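You operate a simulated robot arm through the tools that you are given. There is no shell and no other tool. Be economical: measure what you need, move in short steps, check, and stop when the job is done.

The job below is to be done with a simulated robot arm. You get a single attempt, and the scene is never put back.

JOB
Fetch the milk carton and stand it on the green timetable board. Shut the fuses drawer. Take the black pouch and put it on the beige pale wooden tray. Take the red cap and leave it on the bare end of the dark worktop. Open the black cabinet door d, take the blue binder from the upper shelf behind black cabinet door d and leave it on top of the brown carton and shut the d again. Put the teal battery on top of the black weight. Pull the black cabinet door c open. The order is free. Set down upright: milk carton, black pouch, teal battery.

Only the result counts: the job must be done as asked and must still hold three seconds after the hand-in. Knocking over, shifting, dropping, spilling or breaking anything else fails it. A push-on lid holds only when it is set on centred and level and pressed home; a screw cap is set on level and turned clockwise until tight.

ROBOT AND FRAMES
A 6-joint arm with a fingered hand on a trunk, on a base that drives. Base frame: it is fixed to the floor where the robot stands at the start and does not move with it; the origin is under the middle of the robot, x ahead of it, y to its left, z up; the surface under the hand at the start is at about z = 0.9. Units: m, degrees, N and s.
With the tool pointing down near the work surface it reaches from about 0.26 to 0.72 m from the robot's upright axis, wherever it stands. Its first joint turns from -166.0 to 166.0 degrees. Places, roughly: bare end of the dark worktop [0.6, 2.6, 0.9]; black cabinet door C [0.6, 3.8, 0.6]; black cabinet door D [0.6, 4.4, 0.6]; black pouch (8x5x18 cm) [0.6, 3.2, 1.1]; black weight (6x6x6 cm) [0.9, 4.1, 1.1]; blue binder [0.75, 4.25, 0.75]; brown carton [0.75, 4.25, 1]; fuses drawer [0.3, 2.2, 0.6]; green timetable board [0.75, 0.25, 1]; milk carton [0.5, 0, 1]; pale wooden tray (15x13x3 cm) [0.8, 3.4, 1.1]; red cap (6x6x3 cm) [0.6, 3.4, 1.1]; teal battery [0.75, 4.5, 1]. Payload 4 kg.
The tool frame sits at the grasp point between the pads (the TCP): z along the fingers, y along the line on which they close. The tips reach 0.026 m beyond it. Largest opening 0.148 m; the body of the gripper starts 0.073 m behind the TCP. The gripper is a hand of 3 fingers: y runs from the thumb to the fingers, the wrist lies at [0, 0, -0.239] in the tool frame.
Orientation is that of the tool frame in the base frame, as [roll, pitch, yaw] about the fixed x, y, z axes, in that order (R = Rz(yaw) Ry(pitch) Rx(roll)). With the fingers straight down and closing along the base's y, the tool's x points along the base's -x, its y along +y and its z along -z.

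CONTROLS
- The arm moves only by the tool arm_command. Its argument "deltas" is a list of rows, each an object of numbers (a shift or turn left out is 0): "dx", "dy", "dz": the shift along the tool's x, y, z in m; "rx", "ry", "rz": the turn, a rotation vector about the tool's x, y, z in degrees. In form: [{"dx": .., "dy": .., "dz": .., "rx": .., "ry": .., "rz": ..}, ...]. A call has 1 to 12 rows; each row shifts and turns the commanded pose from where the row before left it, along the tool's axes as they then stand. A row lasts 0.2 s, in which the tool goes at most 0.05 m and 8.6 degrees; a call with a longer step from one row to the next is refused whole. Where a pose cannot be reached the arm comes as near as it can. A force on the tool above 40 N (or 10 N above the force at the start of the call, whichever is more), or a blocked arm, ends the call early, and 0.2 s more pass. In this call time passes only in rows, and 0.2 s behind the last. It gives the time, the measured TCP pose, the force on the tool (base axes), the opening and the grip force at its end, in the units of the frame above (readings bear some noise), with the torque about the TCP (base axes, N m) and any sound that the robot's microphone picked up.
- Cameras (640 x 400 px; columns grow to the right, rows downward): "scene" is now at [0.0269, 0.1806, 1.4812]; the picture's right is [0.23, -0.97, 0.00], its down [-0.57, -0.13, -0.81] and it looks along [0.79, 0.19, -0.58] (base axes); focal length 281 px, centre (320, 200). "wrist" rides on the gripper at [0.068, -0.039, -0.09] in the tool frame; the picture's right is [0.50, 0.87, 0.00], its down [-0.66, 0.38, -0.65] and it looks along [-0.57, 0.33, 0.76] (tool axes); focal length 222 px, centre (320, 200). There is no depth. A picture from a camera that has moved, and an enlarged one, comes with that camera's place and axes in the base frame and with its lens.
- grab_frame(camera): a new picture of that camera. The clock stands still meanwhile.
- slide_trunk(by): slides the trunk up (or, below 0, down) by that many m; the arm and the scene camera ride with it, the base frame stays. It gives what a move gives, with no picture.
- roll_base(legs): drives the robot by 1 to 6 legs, each [ahead, left, turn to the left] in m, m and degrees, along the robot's own axes; the way and the turn of a leg run together, so that a leg with both is an arc; at most 1.5 m and 180 degrees a leg. The arm and the cameras ride along, it lands a little off, and it stops where it bumps. It gives what a move gives.
- move_fingers(finger1, finger2, thumb_bend): sets how far each is bent, from 0 (flat) to 100 (curled in); at 30 the hand is open as for a grip, at 70 the pads meet at the TCP. One left out holds its place. A second passes; each finger stops where it meets its share of the squeeze, and holds until it gets a number again. It is the only way to open and close the hand. It gives what a move gives, with no picture; readings hold the bend of each and the force on the fingers (four entries, about 0 where the hand has none), thumb and palm.
- head_to(pan, tilt): turns the head with the scene camera to pan (to the left, within 155 degrees either way) and tilt (down, from -29 to 69), counted from straight ahead of the robot. It gives what a move gives.
- zoom(camera, box): a new picture of the part [left, top, right, bottom] of that camera's present view, enlarged. The clock stands still meanwhile.
- hand_in(): hands the job in; it is judged then, once.

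Go step by step. Nothing tells you exact positions but the pictures and the camera data: compare them with the known pose of the tool, close in by small moves and look again before you grip or let go. The budget is 207 turns and 200 pictures, counting those below and the enlarged ones. Unless the task says otherwise, let go and move clear before handing in, and close with one line.

The tools are called after "Call:" as a command line: name --argument value ..., lists and objects as JSON in quotes. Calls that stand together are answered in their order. arm_command: Moves the arm, as the interface text tells. Its arguments: {"type":"object","properties":{"deltas":{"type":"array","items":{"type":"object","properties":{"dx":{"type":"number"},"dy":{"type":"number"},"dz":{"type":"number"},"rx":{"type":"number"},"ry":{"type":"number"},"rz":{"type":"number"}}}}},"required":["deltas"]} The other tools are called the same way: slide_trunk (by) slides the trunk up or down; move_fingers (finger1, finger2, thumb_bend) moves the fingers one by one; roll_base (legs) drives the base; head_to (pan, tilt) turns the head that bears the scene camera; grab_frame (camera) takes a picture; zoom (camera, box) takes an enlarged picture of a part of a camera's view; hand_in () hands the job in.

At the start:

```text
clock: 0.0
tcp_pos: [0.4648, 0.2705, 1.1534]
tcp_rot: [-179.9, -0.1, -180.0]
contact_force: [-1.2, 1.4, 0.0]
ft_torque: [-0.01, -0.01, 0.03]
finger_gap: 0.1479
finger_force: 0.0
shape: jaw
bend: [30.0, 30.0, 30.0]
finger forces: [0.1, 0.1, 0.0, 0.0, 0.0, 0.1]
trunk travel left (down, up): [-0.425, 0.165]
robot x, y, heading: [0.0041, 0.0028, 0.1]
head pan, tilt: [13.2, 35.5]
```

scene: 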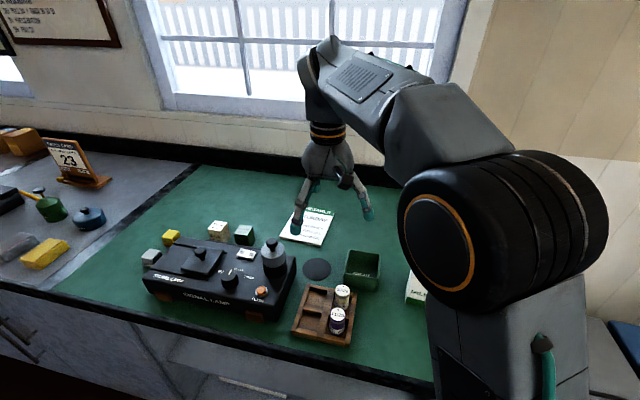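
wrist: 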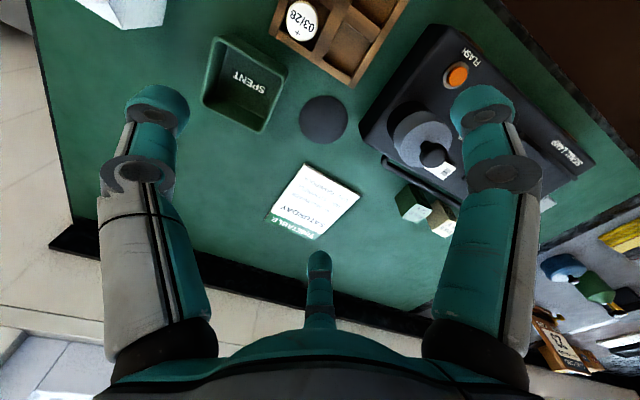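

The timetable board seems to be the white card with the green header near the hand; the milk carton is hidden behind the arm. I look around first.

Call:
head_to --pan -20 --tilt 45

Call:
grab_frame --camera "scene"

Call:
zoom --camera "wrist" --box '[0, 0, 400, 250]'

```text
clock: 1.0
tcp_pos: [0.4635, 0.2705, 1.1544]
tcp_rot: [179.9, -0.1, 180.0]
contact_force: [-0.5, -0.5, -0.2]
ft_torque: [0.04, 0.02, 0.02]
finger_gap: 0.1481
finger_force: 0.1
shape: jaw
bend: [30.0, 30.0, 30.0]
finger forces: [0.0, 0.0, 0.0, 0.0, 0.0, 0.0]
trunk travel left (down, up): [-0.425, 0.165]
robot x, y, heading: [-0.0019, 0.0009, 0.0]
head pan, tilt: [-20.0, 45.0]
```

```text
197 pictures are left
camera scene: at [0.0179, 0.1328, 1.4672], right [-0.34, -0.94, 0.0], down [-0.66, 0.24, -0.71], along [0.66, -0.24, -0.71], focal length 281 px, centre (320, 200)
```

scene: 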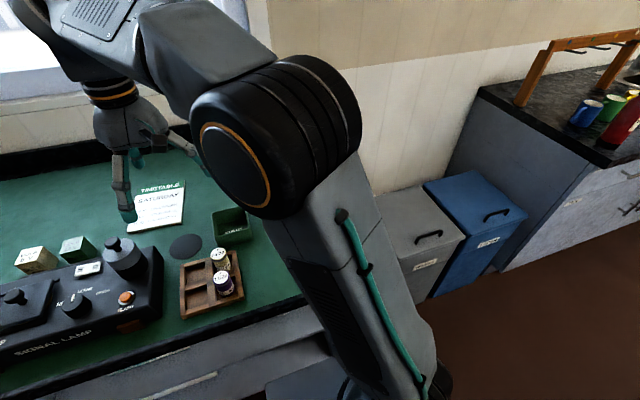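

```text
1.60 times, centred on (200, 125) of wrist
camera zoom: at [0.3972, 0.231, 1.2441], right [-0.5, 0.87, 0.0], down [0.66, 0.38, 0.65], along [0.57, 0.33, -0.76], focal length 355 px, centre (512, 320)
```

zoom: 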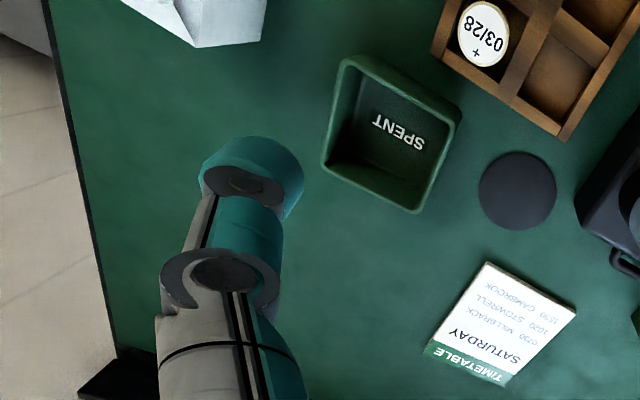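

The carton stands near (0.50, 0.03), rotated. I raise the hand and swing it to the right of the carton to view it from both cameras.

Call:
arm_command --deltas '[{"dz": -0.05}, {"dz": -0.05}, {"dz": -0.05}, {"dy": -0.05, "dz": 0}, {"dy": -0.05}, {"dy": -0.05}, {"dy": -0.05}, {"dy": -0.05}, {"dy": -0.05}, {"dy": -0.05}, {"dy": -0.05}, {"dy": -0.05}]'

Call:
head_to --pan 5 --tilt 45

Call:
grab_frame --camera "scene"

Call:
grab_frame --camera "wrist"

```text
clock: 3.6
tcp_pos: [0.438, -0.195, 1.2645]
tcp_rot: [-179.8, 0.2, 179.8]
contact_force: [0.1, 0.6, 1.1]
ft_torque: [-0.01, -0.01, 0.02]
finger_gap: 0.1479
finger_force: 0.0
shape: jaw
bend: [30.0, 30.0, 30.0]
finger forces: [0.1, 0.0, 0.1, 0.1, 0.0, 0.0]
out of reach, approached as far as the arm can: row 3, 12
trunk travel left (down, up): [-0.425, 0.165]
robot x, y, heading: [-0.0019, 0.0033, -0.2]
head pan, tilt: [-20.0, 45.0]
```

```text
clock: 4.5
tcp_pos: [0.4379, -0.1932, 1.2644]
tcp_rot: [-179.9, 0.2, 179.9]
contact_force: [-0.2, -0.3, -0.7]
ft_torque: [0.01, 0.02, -0.01]
finger_gap: 0.1478
finger_force: 0.1
shape: jaw
bend: [30.0, 30.0, 30.0]
finger forces: [0.1, 0.0, 0.1, 0.0, 0.1, 0.0]
trunk travel left (down, up): [-0.425, 0.165]
robot x, y, heading: [-0.0032, -0.0012, -0.0]
head pan, tilt: [5.0, 45.0]
```

```text
195 pictures are left
camera scene: at [0.0224, 0.1675, 1.4672], right [0.09, -1.0, 0.0], down [-0.7, -0.06, -0.71], along [0.7, 0.06, -0.71], focal length 281 px, centre (320, 200)
```

scene: 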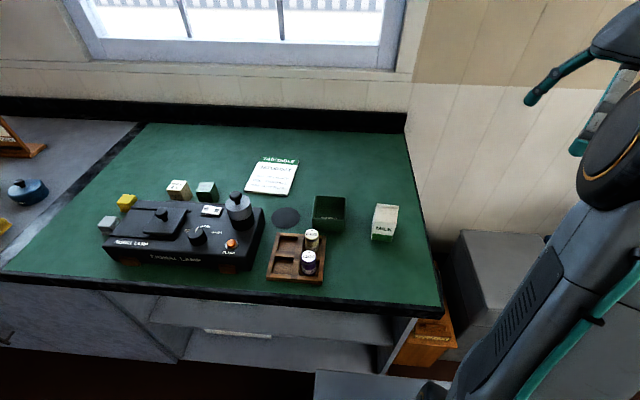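

```text
194 pictures are left
camera wrist: at [0.3702, -0.2326, 1.3546], right [-0.5, 0.87, 0.0], down [0.65, 0.38, 0.66], along [0.57, 0.32, -0.76], focal length 222 px, centre (320, 200)
```

wrist: 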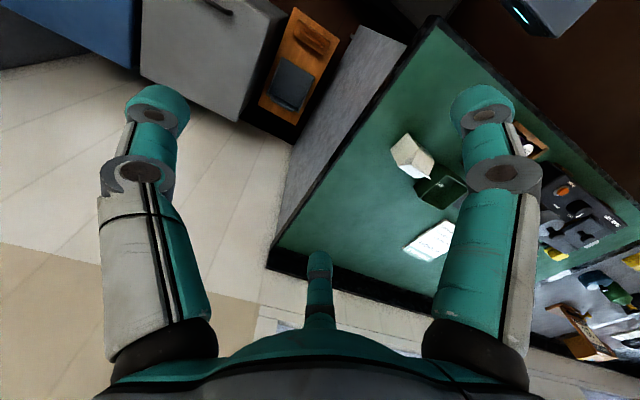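

Call:
zoom --camera "scene" --box '[220, 140, 420, 265]'

Call:
zoom --camera "wrist" --box '[370, 100, 470, 270]'

```text
3.20 times, centred on (320, 202) of scene
camera zoom: at [0.0224, 0.1675, 1.4672], right [0.09, -1.0, 0.0], down [-0.7, -0.06, -0.71], along [0.7, 0.06, -0.71], focal length 899 px, centre (320, 192)
```

zoom: 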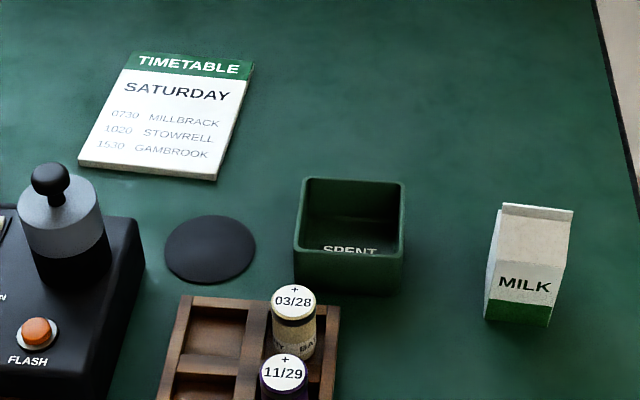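

```text
2.35 times, centred on (420, 185) of wrist
camera zoom: at [0.3702, -0.2326, 1.3546], right [-0.5, 0.87, 0.0], down [0.65, 0.38, 0.66], along [0.57, 0.32, -0.76], focal length 523 px, centre (85, 235)
```

zoom: 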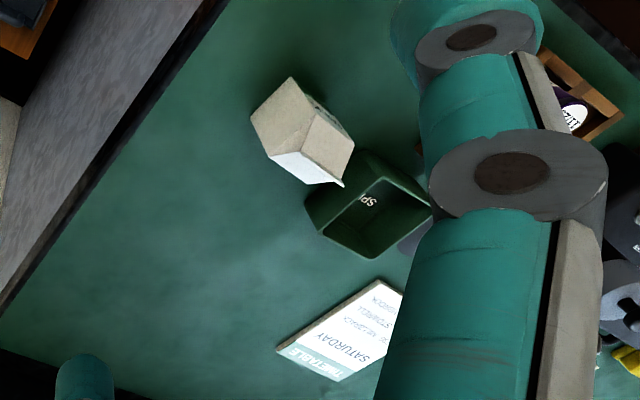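

Carton looks about 5×5×10 cm at roughly (0.48, 0.05). I check the hand's geometry before gripping.

Call:
head_to --pan -30 --tilt 25

Call:
grab_frame --camera "scene"

```text
clock: 5.5
tcp_pos: [0.4384, -0.1936, 1.2651]
tcp_rot: [-179.9, 0.2, 180.0]
contact_force: [0.5, -0.6, 0.0]
ft_torque: [-0.03, -0.01, 0.01]
finger_gap: 0.1477
finger_force: 0.0
shape: jaw
bend: [30.0, 30.0, 30.0]
finger forces: [0.0, 0.1, 0.0, 0.0, 0.0, 0.1]
trunk travel left (down, up): [-0.425, 0.165]
robot x, y, heading: [-0.0039, -0.0042, 0.2]
head pan, tilt: [-30.0, 25.0]
```

```text
191 pictures are left
camera scene: at [0.0212, 0.1145, 1.4977], right [-0.5, -0.87, 0.0], down [-0.37, 0.21, -0.91], along [0.79, -0.45, -0.42], focal length 281 px, centre (320, 200)
```

scene: 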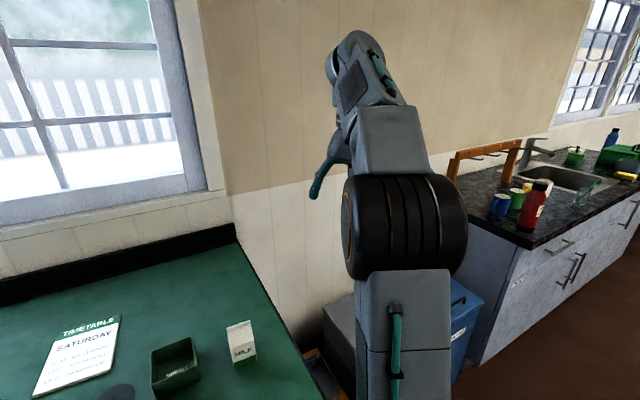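

The hand is a radial three-finger one (thumb at tool −y, fingers at ±30° on +y). I move above the milk carton and look.

Call:
arm_command --deltas '[{"dy": 0.05, "dx": -0.02}, {"dy": 0.05, "dx": -0.02}, {"dy": 0.05}, {"dy": 0.05}, {"dy": 0.043}, {"dz": 0.04}, {"dz": 0.04}, {"dz": 0.04}, {"dz": 0.03}]'

Call:
grab_frame --camera "wrist"

Call:
head_to --pan 0 --tilt 40

Call:
grab_frame --camera "scene"

```text
refused: row 1 steps farther than a row can; nothing moved
```

```text
190 pictures are left
camera wrist: at [0.3702, -0.2326, 1.3546], right [-0.5, 0.87, 0.0], down [0.65, 0.38, 0.66], along [0.57, 0.32, -0.76], focal length 222 px, centre (320, 200)
```

wrist: 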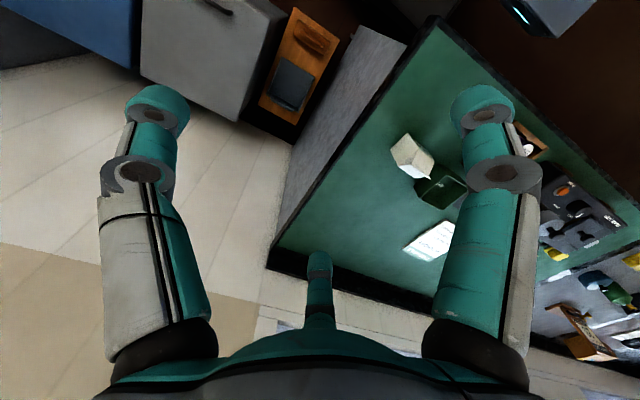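

```text
clock: 6.4
tcp_pos: [0.4389, -0.1942, 1.2646]
tcp_rot: [-179.9, 0.1, 179.9]
contact_force: [-0.1, -1.1, -0.4]
ft_torque: [0.01, 0.03, 0.02]
finger_gap: 0.148
finger_force: 0.2
shape: jaw
bend: [30.0, 30.0, 30.0]
finger forces: [0.1, 0.1, 0.0, 0.0, 0.0, 0.1]
trunk travel left (down, up): [-0.425, 0.165]
robot x, y, heading: [0.002, 0.0037, -0.1]
head pan, tilt: [0.0, 40.0]
```

```text
189 pictures are left
camera scene: at [0.0264, 0.1605, 1.4745], right [0.0, -1.0, 0.0], down [-0.64, 0.0, -0.77], along [0.77, 0.0, -0.64], focal length 281 px, centre (320, 200)
```

scene: 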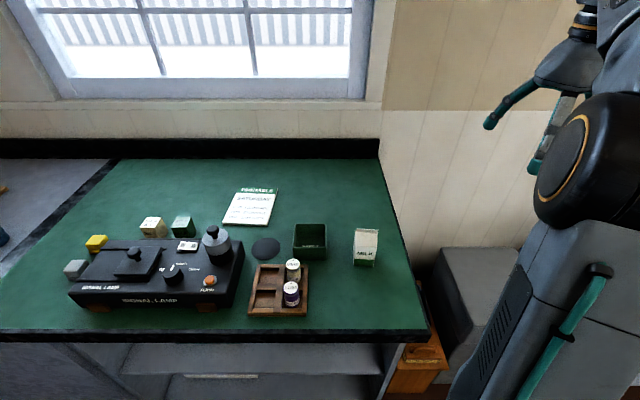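

The step was refused for length; nothing moved. I retry with shorter rows.

Call:
arm_command --deltas '[{"dy": 0.045, "dx": -0.02}, {"dy": 0.045, "dx": -0.02}, {"dy": 0.049}, {"dy": 0.049}, {"dy": 0.049}, {"dy": 0.007, "dz": 0.04}, {"dz": 0.045}, {"dz": 0.045}, {"dz": 0.03}]'

Call:
grab_frame --camera "wrist"

Call:
grab_frame --camera "scene"

```text
clock: 8.4
tcp_pos: [0.4787, 0.0521, 1.1044]
tcp_rot: [-179.9, -0.1, 180.0]
contact_force: [0.3, 0.3, 0.4]
ft_torque: [0.01, -0.04, 0.0]
finger_gap: 0.1481
finger_force: 0.1
shape: jaw
bend: [30.0, 30.0, 30.0]
finger forces: [0.0, 0.1, 0.0, 0.0, 0.1, 0.0]
trunk travel left (down, up): [-0.425, 0.165]
robot x, y, heading: [-0.0008, -0.0009, 0.1]
head pan, tilt: [0.0, 40.0]
```

```text
188 pictures are left
camera wrist: at [0.4114, 0.0122, 1.1952], right [-0.5, 0.87, 0.0], down [0.66, 0.38, 0.65], along [0.57, 0.33, -0.76], focal length 222 px, centre (320, 200)
```

wrist: 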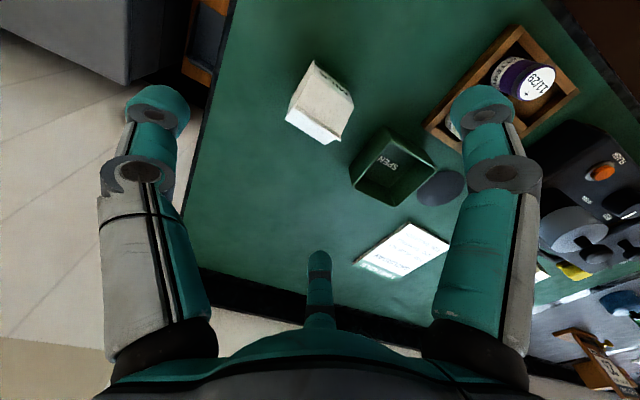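

```text
187 pictures are left
camera scene: at [0.0264, 0.1606, 1.4744], right [0.0, -1.0, 0.0], down [-0.64, 0.0, -0.77], along [0.77, 0.0, -0.64], focal length 281 px, centre (320, 200)
```

scene: 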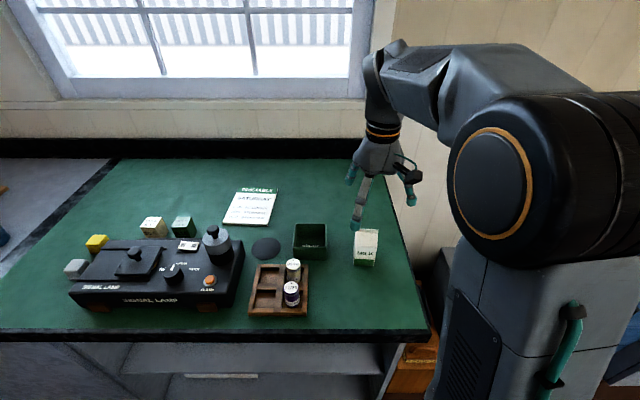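

The carton's centre lines up with the hand axis. I lower over it and check.

Call:
arm_command --deltas '[{"dz": 0.045}, {"dz": 0.045}, {"dz": 0.04}, {"dz": 0.027}]'

Call:
grab_frame --camera "wrist"

Call:
zoom --camera "scene" --box '[280, 150, 440, 290]'

```text
clock: 9.4
tcp_pos: [0.478, 0.0508, 0.9489]
tcp_rot: [-180.0, 0.0, 179.9]
contact_force: [-0.5, -0.5, -0.4]
ft_torque: [0.03, 0.03, 0.01]
finger_gap: 0.1478
finger_force: 0.1
shape: jaw
bend: [30.0, 30.0, 30.0]
finger forces: [0.1, 0.0, 0.0, 0.1, 0.0, 0.0]
trunk travel left (down, up): [-0.425, 0.165]
robot x, y, heading: [0.0006, -0.0001, -0.0]
head pan, tilt: [0.0, 40.0]
```

```text
186 pictures are left
camera wrist: at [0.4112, 0.0103, 1.0392], right [-0.5, 0.87, 0.0], down [0.66, 0.38, 0.65], along [0.57, 0.33, -0.76], focal length 222 px, centre (320, 200)
```

wrist: 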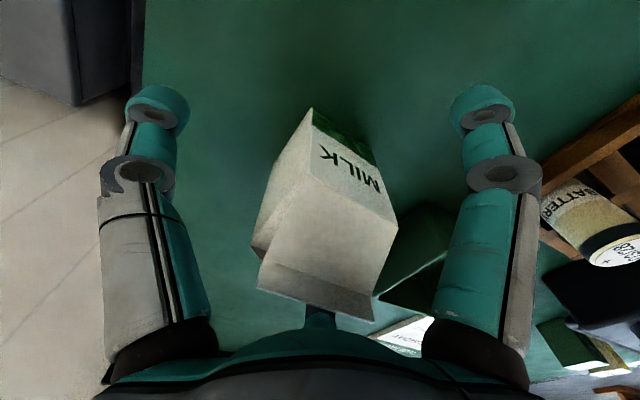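

```text
2.86 times, centred on (360, 220) of scene
camera zoom: at [0.0265, 0.1606, 1.4744], right [0.0, -1.0, 0.0], down [-0.64, 0.0, -0.77], along [0.77, 0.0, -0.64], focal length 803 px, centre (206, 143)
```

zoom: 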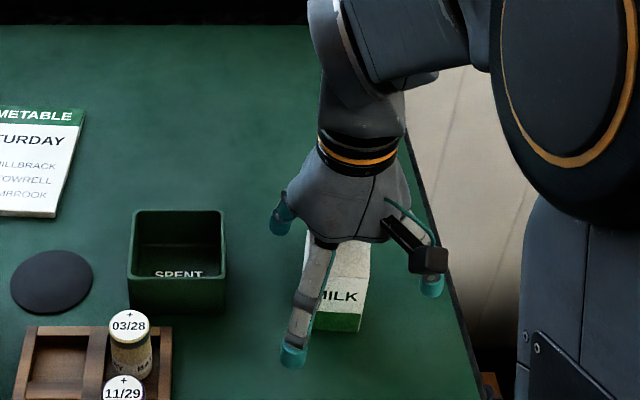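

Carton is inside the fingers. I close.

Call:
move_fingers --finger1 62 --finger2 62 --thumb_bend 62

Call:
grab_frame --camera "wrist"

```text
clock: 10.4
tcp_pos: [0.4769, 0.0497, 0.9485]
tcp_rot: [180.0, 0.1, 179.9]
contact_force: [-0.4, 0.8, 0.2]
ft_torque: [0.01, 0.0, 0.0]
finger_gap: 0.0436
finger_force: 8.6
shape: fingers
bend: [54.0, 54.0, 58.0]
finger forces: [5.9, 5.5, 0.1, 0.0, 6.2, 0.1]
trunk travel left (down, up): [-0.425, 0.165]
robot x, y, heading: [-0.002, 0.0011, -0.1]
head pan, tilt: [0.0, 40.0]
```

```text
184 pictures are left
camera wrist: at [0.4112, 0.0103, 1.0397], right [-0.5, 0.87, 0.0], down [0.66, 0.38, 0.65], along [0.57, 0.33, -0.76], focal length 222 px, centre (320, 200)
```

wrist: 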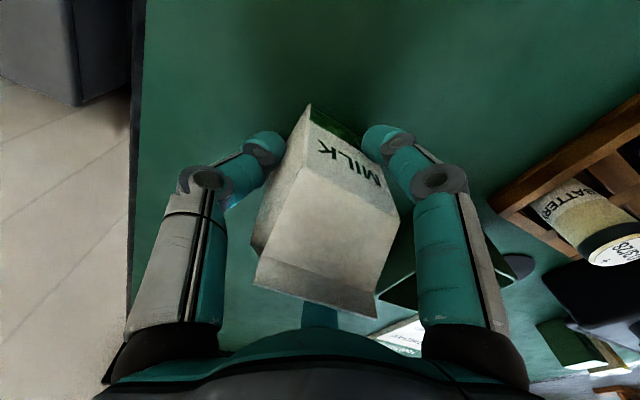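

All three hold the carton at ~6 N. I lift.

Call:
arm_command --deltas '[{"dz": -0.02}, {"dz": -0.03}, {"dz": -0.04}, {"dz": -0.04}, {"dz": -0.03}]'

Call:
grab_frame --camera "wrist"

Call:
grab_frame --camera "scene"

```text
clock: 11.6
tcp_pos: [0.4791, 0.0499, 1.1117]
tcp_rot: [-180.0, 0.0, -180.0]
contact_force: [-0.3, -0.8, 0.2]
ft_torque: [0.01, 0.02, -0.02]
finger_gap: 0.0436
finger_force: 8.5
shape: fingers
bend: [54.0, 54.0, 58.0]
finger forces: [5.9, 5.5, 0.1, 0.1, 5.8, 0.0]
trunk travel left (down, up): [-0.425, 0.165]
robot x, y, heading: [0.0009, -0.0032, -0.1]
head pan, tilt: [0.0, 40.0]
```

```text
183 pictures are left
camera wrist: at [0.4115, 0.0099, 1.2019], right [-0.5, 0.87, 0.0], down [0.66, 0.38, 0.65], along [0.57, 0.33, -0.76], focal length 222 px, centre (320, 200)
```

wrist: 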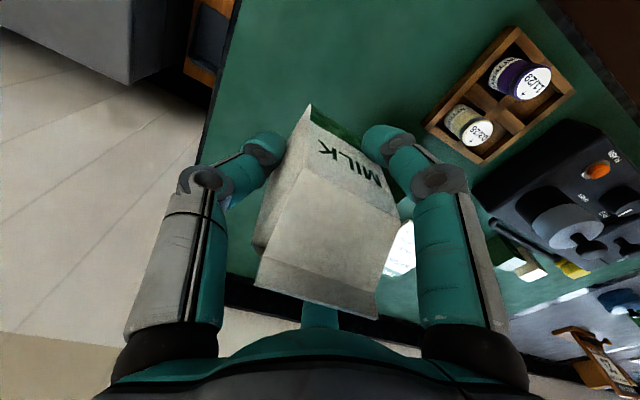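

```text
182 pictures are left
camera scene: at [0.0264, 0.1605, 1.4744], right [0.0, -1.0, 0.0], down [-0.64, 0.0, -0.77], along [0.77, 0.0, -0.64], focal length 281 px, centre (320, 200)
```

scene: 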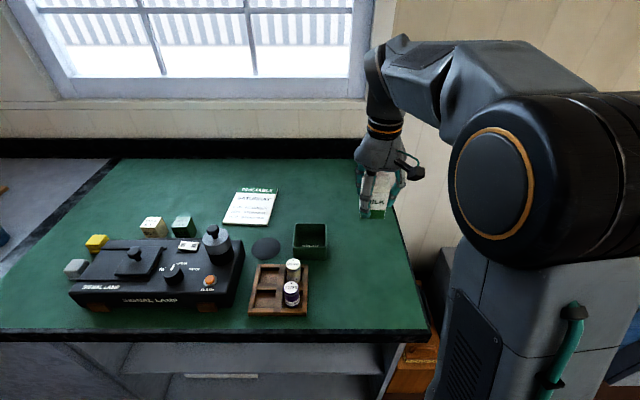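

Lifted cleanly. I drive left 0.32 m so the timetable comes within reach.

Call:
roll_base --legs '[[0, 0.32, 0]]'

Call:
grab_frame --camera "wrist"

Call:
grab_frame --camera "scene"

```text
clock: 13.8
tcp_pos: [0.4786, 0.3713, 1.112]
tcp_rot: [180.0, 0.1, 179.8]
contact_force: [-0.1, 0.2, -0.4]
ft_torque: [-0.01, 0.0, 0.03]
finger_gap: 0.0437
finger_force: 8.7
shape: fingers
bend: [54.0, 54.0, 58.0]
finger forces: [5.9, 5.5, 0.0, 0.1, 5.8, 0.1]
trunk travel left (down, up): [-0.425, 0.165]
robot x, y, heading: [0.0019, 0.3211, -0.0]
head pan, tilt: [0.0, 40.0]
```

```text
181 pictures are left
camera wrist: at [0.4125, 0.3314, 1.2013], right [-0.5, 0.87, 0.0], down [0.66, 0.38, 0.65], along [0.57, 0.32, -0.76], focal length 222 px, centre (320, 200)
```

wrist: 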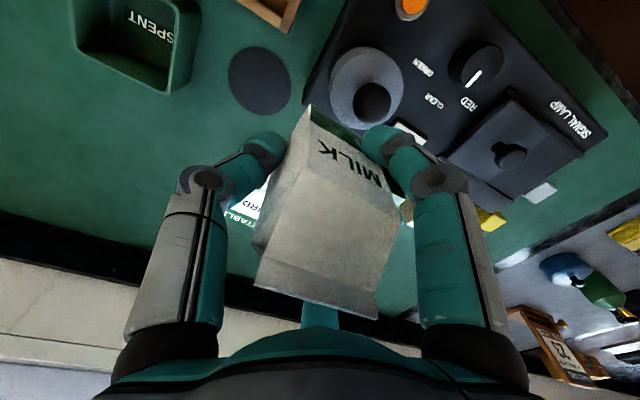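

```text
180 pictures are left
camera scene: at [0.028, 0.4838, 1.4744], right [0.0, -1.0, 0.0], down [-0.64, 0.0, -0.77], along [0.77, 0.0, -0.64], focal length 281 px, centre (320, 200)
```

scene: 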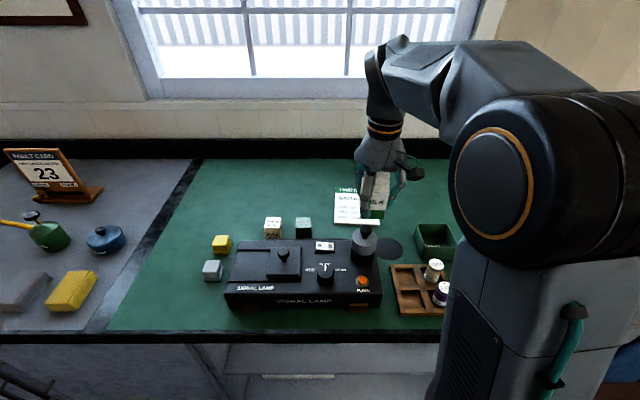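

The board centre is about (0.675, 0.367). I move out above it, then lower part way and look.

Call:
arm_command --deltas '[{"dx": -0.049}, {"dx": -0.049}, {"dx": -0.049}, {"dx": -0.047, "dy": -0.004}, {"dz": 0.04}, {"dz": 0.04}, {"dz": 0.03}]'

Call:
zoom --camera "scene" --box '[280, 120, 440, 260]'

Call:
grab_frame --camera "wrist"

```text
clock: 15.4
tcp_pos: [0.6642, 0.3662, 1.0026]
tcp_rot: [179.9, 0.0, 179.7]
contact_force: [-0.4, 0.4, -0.2]
ft_torque: [0.03, -0.02, 0.01]
finger_gap: 0.0428
finger_force: 8.4
shape: fingers
bend: [54.0, 54.0, 58.0]
finger forces: [5.9, 5.5, 0.1, 0.0, 5.5, 0.0]
out of reach, approached as far as the arm can: row 4
trunk travel left (down, up): [-0.425, 0.165]
robot x, y, heading: [0.0012, 0.325, -0.4]
head pan, tilt: [0.0, 40.0]
```

```text
2.86 times, centred on (360, 190) of scene
camera zoom: at [0.0281, 0.4838, 1.4744], right [0.0, -1.0, 0.0], down [-0.64, 0.0, -0.77], along [0.77, 0.0, -0.64], focal length 803 px, centre (206, 229)
```

zoom: 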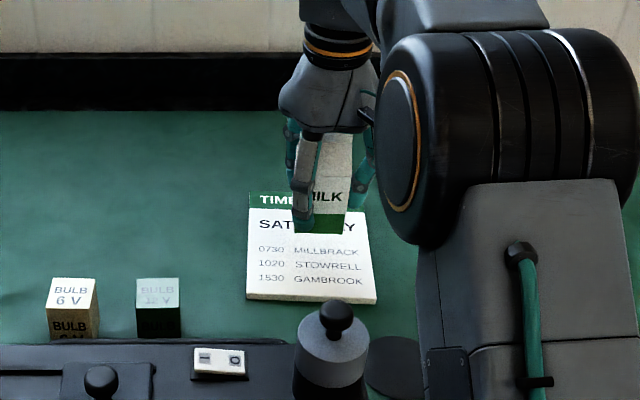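

```text
178 pictures are left
camera wrist: at [0.5959, 0.3275, 1.0927], right [-0.5, 0.87, 0.0], down [0.66, 0.38, 0.65], along [0.57, 0.32, -0.76], focal length 222 px, centre (320, 200)
```

wrist: 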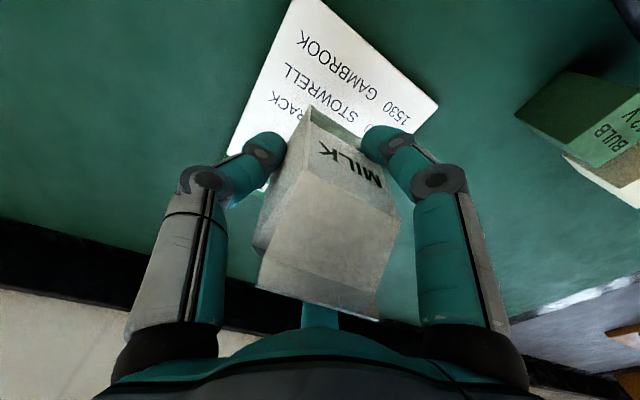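

Carton is over the board, well inside. I lower with small steps until contact.

Call:
arm_command --deltas '[{"dz": 0.02}, {"dz": 0.015}, {"dz": 0.004}, {"dz": 0.004}]'

Call:
zoom --camera "scene" --box '[310, 150, 410, 240]'

```text
clock: 16.4
tcp_pos: [0.6625, 0.3677, 0.9601]
tcp_rot: [180.0, 0.1, 179.7]
contact_force: [-0.6, 0.5, -0.7]
ft_torque: [0.0, 0.01, -0.01]
finger_gap: 0.0426
finger_force: 8.6
shape: fingers
bend: [54.0, 54.0, 58.0]
finger forces: [5.9, 5.5, 0.1, 0.0, 5.5, 0.0]
trunk travel left (down, up): [-0.425, 0.165]
robot x, y, heading: [0.0006, 0.3238, -0.2]
head pan, tilt: [0.0, 40.0]
```

```text
4.44 times, centred on (360, 195) of scene
camera zoom: at [0.028, 0.4839, 1.4744], right [0.0, -1.0, 0.0], down [-0.64, 0.0, -0.77], along [0.77, 0.0, -0.64], focal length 1249 px, centre (142, 222)
```

zoom: 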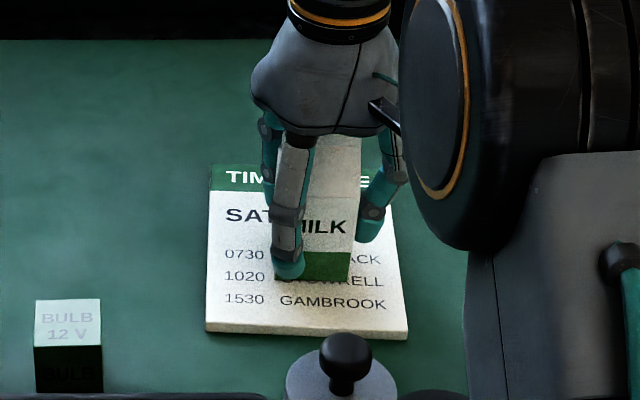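

Call:
arm_command --deltas '[{"dz": 0.002}, {"dz": 0.002}, {"dz": 0.002}]'

```text
clock: 17.2
tcp_pos: [0.6627, 0.3668, 0.9537]
tcp_rot: [-180.0, 0.0, 179.7]
contact_force: [-0.8, -2.4, 12.3]
ft_torque: [-0.02, -0.03, -0.01]
finger_gap: 0.0413
finger_force: 9.4
shape: fingers
bend: [55.0, 55.0, 59.0]
finger forces: [6.2, 6.3, 0.0, 0.0, 6.1, 0.0]
trunk travel left (down, up): [-0.425, 0.165]
robot x, y, heading: [0.0001, 0.3226, -0.2]
head pan, tilt: [0.0, 40.0]
```

Contact felt (12 N). I ease up a hair and release.

Call:
arm_command --deltas '[{"dz": -0.001}]'

Call:
move_fingers --finger1 48 --finger2 48 --thumb_bend 48

Call:
move_fingers --finger1 30 --finger2 30 --thumb_bend 30

Call:
arm_command --deltas '[{"dz": -0.03}, {"dz": -0.04}, {"dz": -0.04}, {"dz": -0.04}]'

Call:
grab_frame --camera "scene"

```text
clock: 17.6
tcp_pos: [0.6625, 0.3667, 0.9547]
tcp_rot: [-180.0, 0.0, 179.6]
contact_force: [-0.1, -3.1, 11.7]
ft_torque: [-0.03, -0.02, -0.01]
finger_gap: 0.041
finger_force: 9.3
shape: fingers
bend: [55.0, 55.0, 59.0]
finger forces: [6.2, 6.2, 0.0, 0.1, 6.4, 0.1]
trunk travel left (down, up): [-0.425, 0.165]
robot x, y, heading: [0.0025, 0.3226, -0.3]
head pan, tilt: [0.0, 40.0]
```

```text
clock: 18.6
tcp_pos: [0.6625, 0.3667, 0.9531]
tcp_rot: [-180.0, 0.0, 179.7]
contact_force: [0.1, 0.4, -0.4]
ft_torque: [0.01, 0.01, -0.02]
finger_gap: 0.0681
finger_force: 0.0
shape: fingers
bend: [48.0, 48.0, 48.0]
finger forces: [0.1, 0.1, 0.0, 0.0, 0.1, 0.0]
trunk travel left (down, up): [-0.425, 0.165]
robot x, y, heading: [0.0004, 0.3223, -0.3]
head pan, tilt: [0.0, 40.0]
```

```text
clock: 19.6
tcp_pos: [0.6622, 0.3671, 0.9536]
tcp_rot: [-180.0, 0.0, 179.6]
contact_force: [-0.9, 0.9, -0.9]
ft_torque: [-0.01, -0.01, -0.03]
finger_gap: 0.1265
finger_force: 0.0
shape: fingers
bend: [30.0, 30.0, 30.0]
finger forces: [0.1, 0.1, 0.0, 0.0, 0.0, 0.0]
trunk travel left (down, up): [-0.425, 0.165]
robot x, y, heading: [0.0003, 0.3243, -0.4]
head pan, tilt: [0.0, 40.0]
```

```text
clock: 20.6
tcp_pos: [0.6625, 0.3666, 1.1045]
tcp_rot: [-180.0, 0.0, 179.7]
contact_force: [-0.3, 0.3, -0.7]
ft_torque: [0.01, 0.0, -0.01]
finger_gap: 0.1264
finger_force: 0.0
shape: fingers
bend: [30.0, 30.0, 30.0]
finger forces: [0.0, 0.0, 0.0, 0.0, 0.0, 0.1]
trunk travel left (down, up): [-0.425, 0.165]
robot x, y, heading: [0.003, 0.3188, -0.4]
head pan, tilt: [0.0, 40.0]
```

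```text
176 pictures are left
camera scene: at [0.0282, 0.4839, 1.4744], right [0.0, -1.0, 0.0], down [-0.64, 0.0, -0.77], along [0.77, 0.0, -0.64], focal length 281 px, centre (320, 200)
```

scene: 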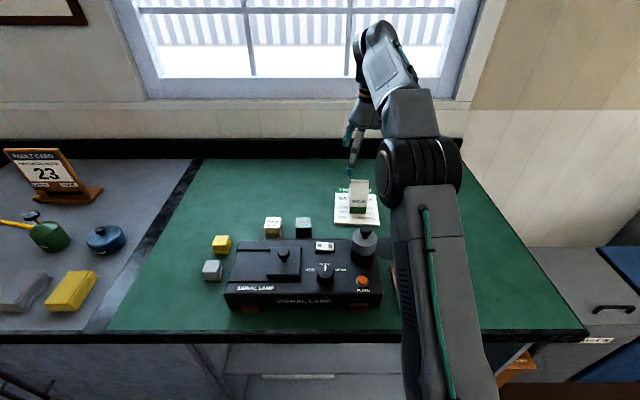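

Milk stands on the board. I retract the arm and look left for the way ahead.

Call:
arm_command --deltas '[{"dz": -0.04}, {"dz": -0.04}, {"dx": 0.049}, {"dx": 0.049}, {"dx": 0.049}, {"dx": 0.049}, {"dx": 0.049}, {"dx": 0.04}]'

Call:
head_to --pan 80 --tilt 25

Call:
grab_frame --camera "scene"

Call:
head_to --pan 40 --tilt 25

Call:
grab_frame --camera "scene"

```text
clock: 22.4
tcp_pos: [0.3763, 0.3698, 1.1231]
tcp_rot: [-179.9, 0.1, 179.8]
contact_force: [0.0, 0.3, 0.6]
ft_torque: [-0.03, -0.02, 0.02]
finger_gap: 0.1267
finger_force: 0.3
shape: fingers
bend: [30.0, 30.0, 30.0]
finger forces: [0.0, 0.0, 0.0, 0.2, 0.0, 0.1]
out of reach, approached as far as the arm can: row 1, 2
trunk travel left (down, up): [-0.425, 0.165]
robot x, y, heading: [-0.0002, 0.3249, -0.3]
head pan, tilt: [0.0, 40.0]
```

```text
clock: 23.9
tcp_pos: [0.3763, 0.3709, 1.124]
tcp_rot: [-179.9, 0.0, 179.7]
contact_force: [-0.1, 0.5, 0.9]
ft_torque: [0.02, 0.01, -0.02]
finger_gap: 0.1268
finger_force: 0.0
shape: fingers
bend: [30.0, 30.0, 30.0]
finger forces: [0.0, 0.0, 0.0, 0.0, 0.0, 0.0]
trunk travel left (down, up): [-0.425, 0.165]
robot x, y, heading: [0.0031, 0.3217, -0.2]
head pan, tilt: [80.0, 25.0]
```

```text
175 pictures are left
camera scene: at [-0.0406, 0.5749, 1.4977], right [0.98, -0.18, 0.0], down [-0.08, -0.42, -0.91], along [0.16, 0.89, -0.42], focal length 281 px, centre (320, 200)
```

scene: 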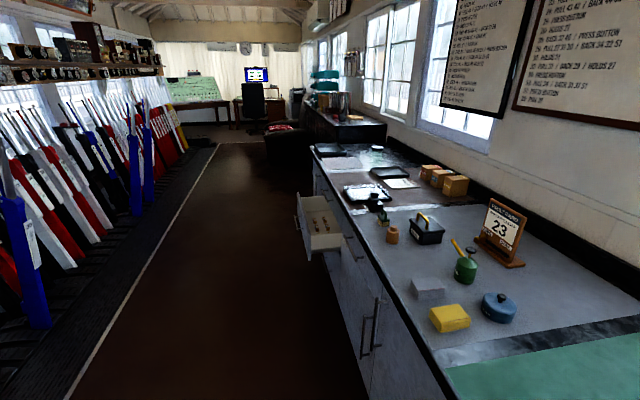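

```text
clock: 25.0
tcp_pos: [0.3775, 0.3694, 1.1237]
tcp_rot: [-180.0, 0.1, 179.7]
contact_force: [-0.2, 0.0, 0.3]
ft_torque: [0.03, 0.01, 0.0]
finger_gap: 0.1266
finger_force: 0.0
shape: fingers
bend: [30.0, 30.0, 30.0]
finger forces: [0.0, 0.2, 0.0, 0.0, 0.0, 0.1]
trunk travel left (down, up): [-0.425, 0.165]
robot x, y, heading: [0.0038, 0.3243, -0.5]
head pan, tilt: [40.0, 25.0]
```

```text
174 pictures are left
camera scene: at [0.0138, 0.5432, 1.4977], right [0.64, -0.77, 0.0], down [-0.32, -0.27, -0.91], along [0.7, 0.58, -0.42], focal length 281 px, centre (320, 200)
```

scene: 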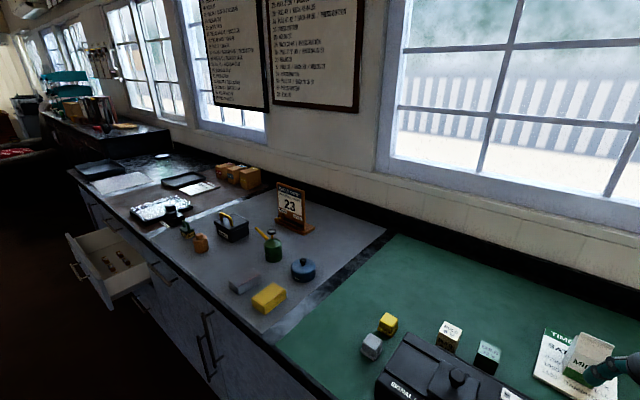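

The fuses drawer stands open further down. I zoom to measure it.

Call:
head_to --pan 75 --tilt 25

Call:
zoom --camera "scene" --box '[200, 120, 360, 260]'

```text
clock: 26.0
tcp_pos: [0.3771, 0.37, 1.1227]
tcp_rot: [180.0, -0.1, 179.8]
contact_force: [-0.1, 0.3, -0.3]
ft_torque: [0.0, 0.0, 0.01]
finger_gap: 0.1268
finger_force: 0.0
shape: fingers
bend: [30.0, 30.0, 30.0]
finger forces: [0.1, 0.0, 0.1, 0.1, 0.0, 0.1]
trunk travel left (down, up): [-0.425, 0.165]
robot x, y, heading: [0.0046, 0.3242, -0.4]
head pan, tilt: [75.0, 25.0]
```

```text
2.86 times, centred on (280, 190) of scene
camera zoom: at [-0.0327, 0.5731, 1.4977], right [0.96, -0.26, 0.0], down [-0.11, -0.41, -0.91], along [0.24, 0.87, -0.42], focal length 803 px, centre (434, 229)
```

zoom: 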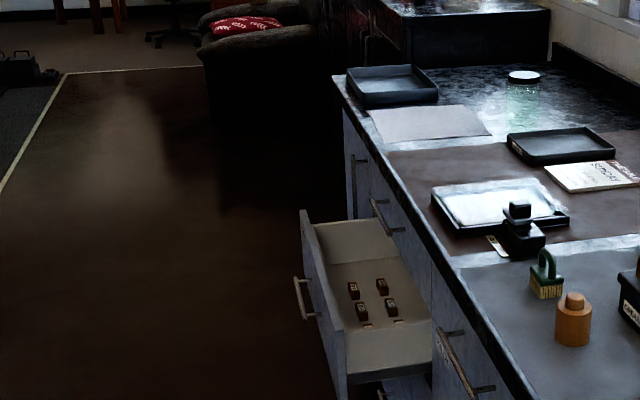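

I drive left and back from the bench to see the drawer closer.

Call:
roll_base --legs '[[-0.3, 0, 0], [0, 0.95, 0]]'

Call:
head_to --pan 55 --tilt 35

Call:
grab_frame --camera "scene"

```text
clock: 32.6
tcp_pos: [0.073, 1.3276, 1.1235]
tcp_rot: [-180.0, -0.1, -179.9]
contact_force: [-0.8, -0.6, 1.5]
ft_torque: [-0.02, -0.02, 0.0]
finger_gap: 0.1267
finger_force: 0.1
shape: fingers
bend: [30.0, 30.0, 30.0]
finger forces: [0.0, 0.0, 0.0, 0.1, 0.0, 0.0]
trunk travel left (down, up): [-0.425, 0.165]
robot x, y, heading: [-0.3012, 1.2757, -0.1]
head pan, tilt: [75.0, 25.0]
```

```text
clock: 33.5
tcp_pos: [0.0724, 1.3279, 1.1236]
tcp_rot: [179.9, 0.0, -180.0]
contact_force: [0.1, 0.7, 1.0]
ft_torque: [-0.01, 0.02, -0.02]
finger_gap: 0.1269
finger_force: 0.1
shape: fingers
bend: [30.0, 30.0, 30.0]
finger forces: [0.0, 0.0, 0.0, 0.1, 0.0, 0.0]
trunk travel left (down, up): [-0.425, 0.165]
robot x, y, heading: [-0.3029, 1.2792, 0.0]
head pan, tilt: [55.0, 35.0]
```

```text
172 pictures are left
camera scene: at [-0.3099, 1.5116, 1.482], right [0.82, -0.57, 0.0], down [-0.33, -0.47, -0.82], along [0.47, 0.67, -0.57], focal length 281 px, centre (320, 200)
```

scene: 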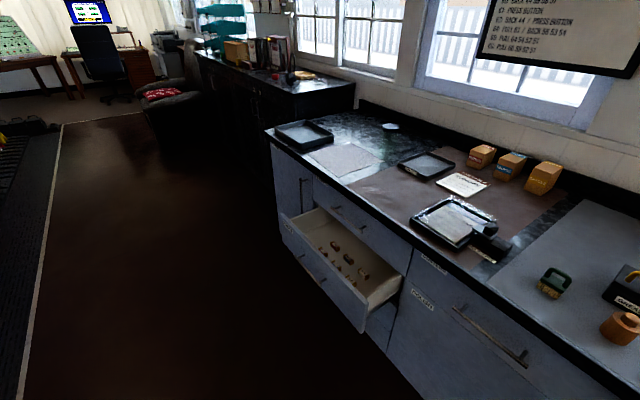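

Call:
zoom --camera "scene" --box '[250, 140, 450, 360]'

```text
1.82 times, centred on (350, 250) of scene
camera zoom: at [-0.3099, 1.5116, 1.482], right [0.82, -0.57, 0.0], down [-0.33, -0.47, -0.82], along [0.47, 0.67, -0.57], focal length 511 px, centre (266, 109)
```

zoom: 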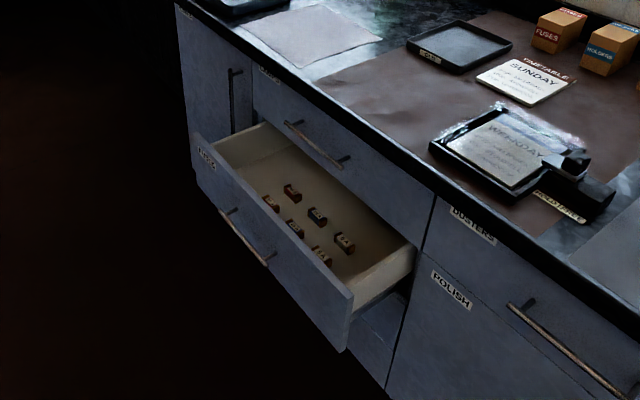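

The drawer front is at x≈0.10, y 1.86–2.39, z 0.60–0.73. I drive to face it from x≈−0.6 and turn the hand forward.

Call:
roll_base --legs '[[-0.3, 0, 0], [0, 0.72, 0]]'

Call:
move_fingers --finger1 70 --finger2 70 --thumb_bend 70

Call:
arm_command --deltas '[{"ry": -8.5}, {"ry": -8.5}, {"ry": -8.5}, {"ry": -8.5}, {"ry": -8.5}, {"ry": -8.5}, {"ry": -8.5}, {"ry": -8.5}, {"ry": -8.5}, {"ry": -8.5}, {"ry": -5}]'

Call:
slide_trunk --by -0.4

Call:
head_to --pan 10 --tilt 35

Call:
grab_frame --camera "scene"

```text
clock: 39.1
tcp_pos: [-0.2306, 2.0581, 1.1237]
tcp_rot: [-180.0, -0.1, -179.4]
contact_force: [-0.2, 1.0, -0.9]
ft_torque: [0.0, 0.0, -0.02]
finger_gap: 0.1265
finger_force: 0.2
shape: fingers
bend: [30.0, 30.0, 30.0]
finger forces: [0.0, 0.0, 0.1, 0.0, 0.0, 0.0]
trunk travel left (down, up): [-0.425, 0.165]
robot x, y, heading: [-0.6047, 2.0057, 0.8]
head pan, tilt: [55.0, 35.0]
```

```text
clock: 40.1
tcp_pos: [-0.2298, 2.0593, 1.1227]
tcp_rot: [-180.0, 0.0, -179.3]
contact_force: [0.0, 0.8, 0.8]
ft_torque: [-0.02, 0.02, -0.05]
finger_gap: 0.0003
finger_force: 0.0
shape: fingers
bend: [69.0, 69.0, 70.0]
finger forces: [0.0, 0.1, 0.0, 0.0, 0.0, 0.1]
trunk travel left (down, up): [-0.425, 0.165]
robot x, y, heading: [-0.6017, 2.003, 0.6]
head pan, tilt: [55.0, 35.0]
```

```text
clock: 42.5
tcp_pos: [-0.1788, 2.0889, 1.2356]
tcp_rot: [133.4, 89.9, 133.9]
contact_force: [0.0, -0.2, -0.1]
ft_torque: [0.05, 0.0, 0.01]
finger_gap: 0.0001
finger_force: 0.0
shape: fingers
bend: [69.0, 69.0, 70.0]
finger forces: [0.0, 0.1, 0.1, 0.1, 0.0, 0.0]
out of reach, approached as far as the arm can: row 7, 8, 9, 10, 11
trunk travel left (down, up): [-0.425, 0.165]
robot x, y, heading: [-0.6038, 2.0077, 0.3]
head pan, tilt: [55.0, 35.0]
```

```text
clock: 46.3
tcp_pos: [-0.1689, 2.0913, 0.821]
tcp_rot: [-157.0, 88.0, -156.4]
contact_force: [-0.5, 0.6, 0.1]
ft_torque: [-0.01, 0.03, 0.02]
finger_gap: 0.0
finger_force: 0.0
shape: fingers
bend: [69.0, 69.0, 70.0]
finger forces: [0.0, 0.0, 0.0, 0.0, 0.0, 0.0]
trunk travel left (down, up): [-0.025, 0.565]
robot x, y, heading: [-0.6064, 2.0054, 0.5]
head pan, tilt: [55.0, 35.0]
```

```text
clock: 47.4
tcp_pos: [-0.1677, 2.0916, 0.8227]
tcp_rot: [-156.9, 88.0, -156.2]
contact_force: [0.6, 0.6, 0.6]
ft_torque: [-0.04, 0.0, -0.01]
finger_gap: 0.0001
finger_force: 0.0
shape: fingers
bend: [69.0, 69.0, 70.0]
finger forces: [0.1, 0.0, 0.0, 0.0, 0.1, 0.0]
trunk travel left (down, up): [-0.025, 0.565]
robot x, y, heading: [-0.605, 2.0079, 0.6]
head pan, tilt: [10.0, 35.0]
```

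```text
170 pictures are left
camera scene: at [-0.5717, 2.1831, 1.0808], right [0.19, -0.98, 0.0], down [-0.57, -0.11, -0.82], along [0.8, 0.15, -0.58], focal length 281 px, centre (320, 200)
```

scene: 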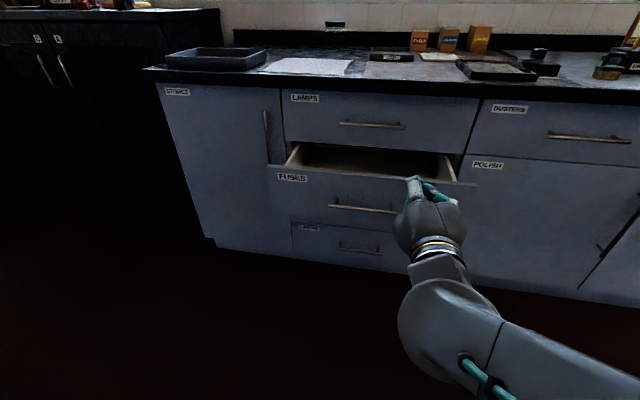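

The hand faces the drawer. I lower it to z≈0.66, above the handle, then push.

Call:
arm_command --deltas '[{"dx": 0.045}, {"dx": 0.045}, {"dx": 0.045}, {"dx": 0.03}]'

Call:
grab_frame --camera "scene"

```text
clock: 48.4
tcp_pos: [-0.1026, 2.1296, 0.7532]
tcp_rot: [164.5, 89.8, 165.0]
contact_force: [-0.7, -1.1, 0.1]
ft_torque: [0.01, 0.01, 0.0]
finger_gap: 0.0001
finger_force: 0.0
shape: fingers
bend: [69.0, 69.0, 70.0]
finger forces: [0.0, 0.0, 0.0, 0.0, 0.1, 0.0]
out of reach, approached as far as the arm can: row 1, 2, 3, 4
trunk travel left (down, up): [-0.025, 0.565]
robot x, y, heading: [-0.6022, 2.0037, 0.5]
head pan, tilt: [10.0, 35.0]
```

```text
169 pictures are left
camera scene: at [-0.5788, 2.1823, 1.0821], right [0.18, -0.98, 0.0], down [-0.56, -0.11, -0.82], along [0.81, 0.15, -0.57], focal length 281 px, centre (320, 200)
```

scene: 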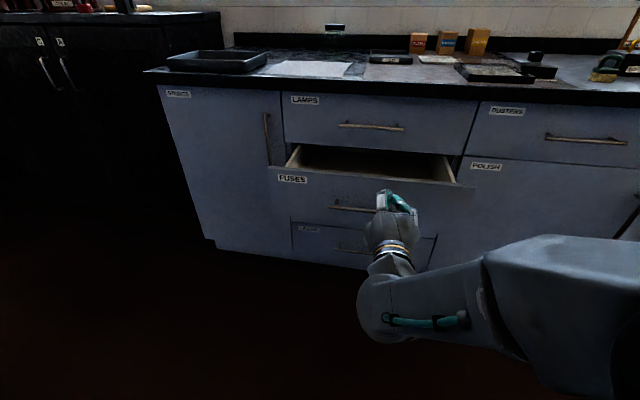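

Close in it can't go lower; I try again with the hand extended farther forward.

Call:
arm_command --deltas '[{"dz": 0.045}, {"dz": 0.035}, {"dx": 0.045}, {"dx": 0.045}]'

Call:
grab_frame --camera "scene"

```text
clock: 49.4
tcp_pos: [-0.0411, 2.1843, 0.7065]
tcp_rot: [177.1, 89.2, 176.9]
contact_force: [0.9, -0.1, 0.7]
ft_torque: [-0.02, 0.04, 0.01]
finger_gap: 0.0003
finger_force: 0.0
shape: fingers
bend: [69.0, 69.0, 70.0]
finger forces: [0.0, 0.1, 0.0, 0.0, 0.0, 0.1]
out of reach, approached as far as the arm can: row 1, 2, 3, 4
trunk travel left (down, up): [-0.025, 0.565]
robot x, y, heading: [-0.6061, 2.0049, 0.6]
head pan, tilt: [10.0, 35.0]
```

```text
168 pictures are left
camera scene: at [-0.5786, 2.1822, 1.0821], right [0.18, -0.98, 0.0], down [-0.56, -0.11, -0.82], along [0.81, 0.15, -0.57], focal length 281 px, centre (320, 200)
```

scene: 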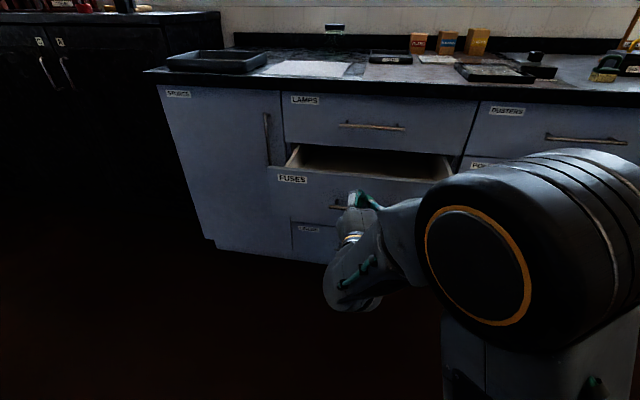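

I tilt the hand down about 34° to gain depth, then go lower.

Call:
arm_command --deltas '[{"ry": 8.5}, {"ry": 8.5}, {"ry": 8.5}, {"ry": 8.5}, {"dx": 0.033, "dz": 0.022}, {"dx": 0.02, "dz": 0.013}]'

Call:
grab_frame --camera "scene"

Call:
grab_frame --camera "wrist"

```text
clock: 50.8
tcp_pos: [-0.0436, 2.1865, 0.6437]
tcp_rot: [179.9, 55.9, -179.4]
contact_force: [-0.9, 0.2, -0.2]
ft_torque: [-0.03, -0.02, -0.02]
finger_gap: 0.0002
finger_force: 0.1
shape: fingers
bend: [69.0, 69.0, 70.0]
finger forces: [0.1, 0.0, 0.0, 0.0, 0.0, 0.0]
trunk travel left (down, up): [-0.025, 0.565]
robot x, y, heading: [-0.606, 2.0108, 0.7]
head pan, tilt: [10.0, 35.0]
```

```text
167 pictures are left
camera scene: at [-0.5786, 2.1824, 1.082], right [0.18, -0.98, 0.0], down [-0.56, -0.11, -0.82], along [0.81, 0.15, -0.57], focal length 281 px, centre (320, 200)
```

scene: 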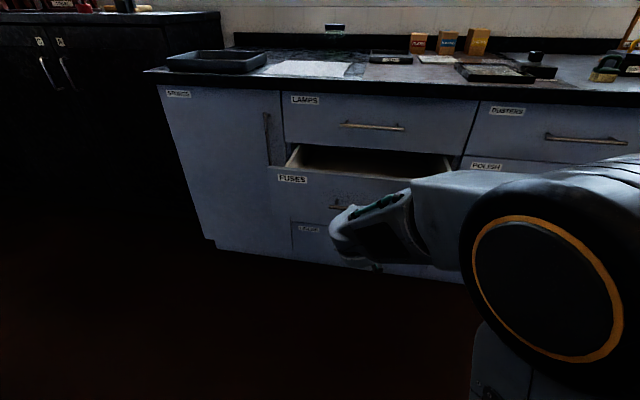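

```text
166 pictures are left
camera wrist: at [-0.1546, 2.1453, 0.639], right [-0.29, 0.86, -0.41], down [-0.18, 0.38, 0.91], along [0.94, 0.34, 0.04], focal length 222 px, centre (320, 200)
```

wrist: 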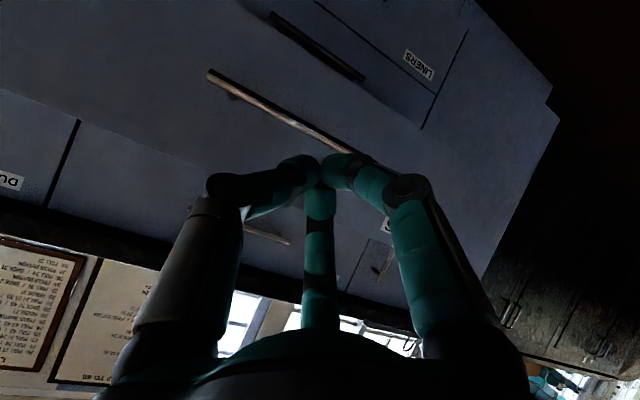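

Tips are in front of the drawer panel. I drive ahead gently to push it.

Call:
roll_base --legs '[[0.22, 0, 0]]'

Call:
grab_frame --camera "scene"

```text
clock: 52.5
tcp_pos: [0.1779, 2.1903, 0.6443]
tcp_rot: [180.0, 55.8, -179.5]
contact_force: [0.6, -0.4, 0.7]
ft_torque: [0.03, -0.05, 0.02]
finger_gap: 0.0003
finger_force: 0.1
shape: fingers
bend: [69.0, 70.0, 70.0]
finger forces: [0.0, 0.0, 0.0, 0.0, 0.1, 0.0]
trunk travel left (down, up): [-0.025, 0.565]
robot x, y, heading: [-0.3845, 2.009, 0.8]
head pan, tilt: [10.0, 35.0]
```

```text
165 pictures are left
camera scene: at [-0.3581, 2.185, 1.082], right [0.19, -0.98, 0.0], down [-0.56, -0.11, -0.82], along [0.81, 0.15, -0.57], focal length 281 px, centre (320, 200)
```

scene: 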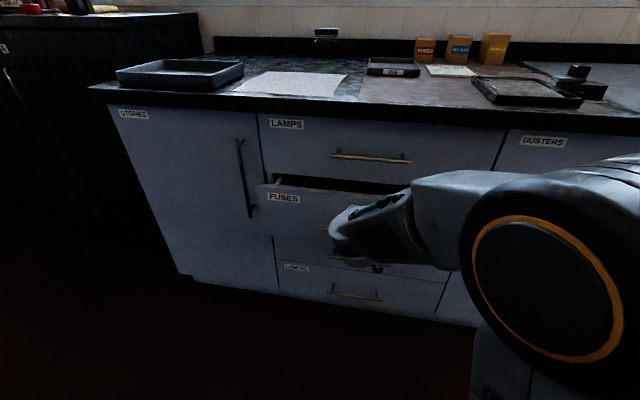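

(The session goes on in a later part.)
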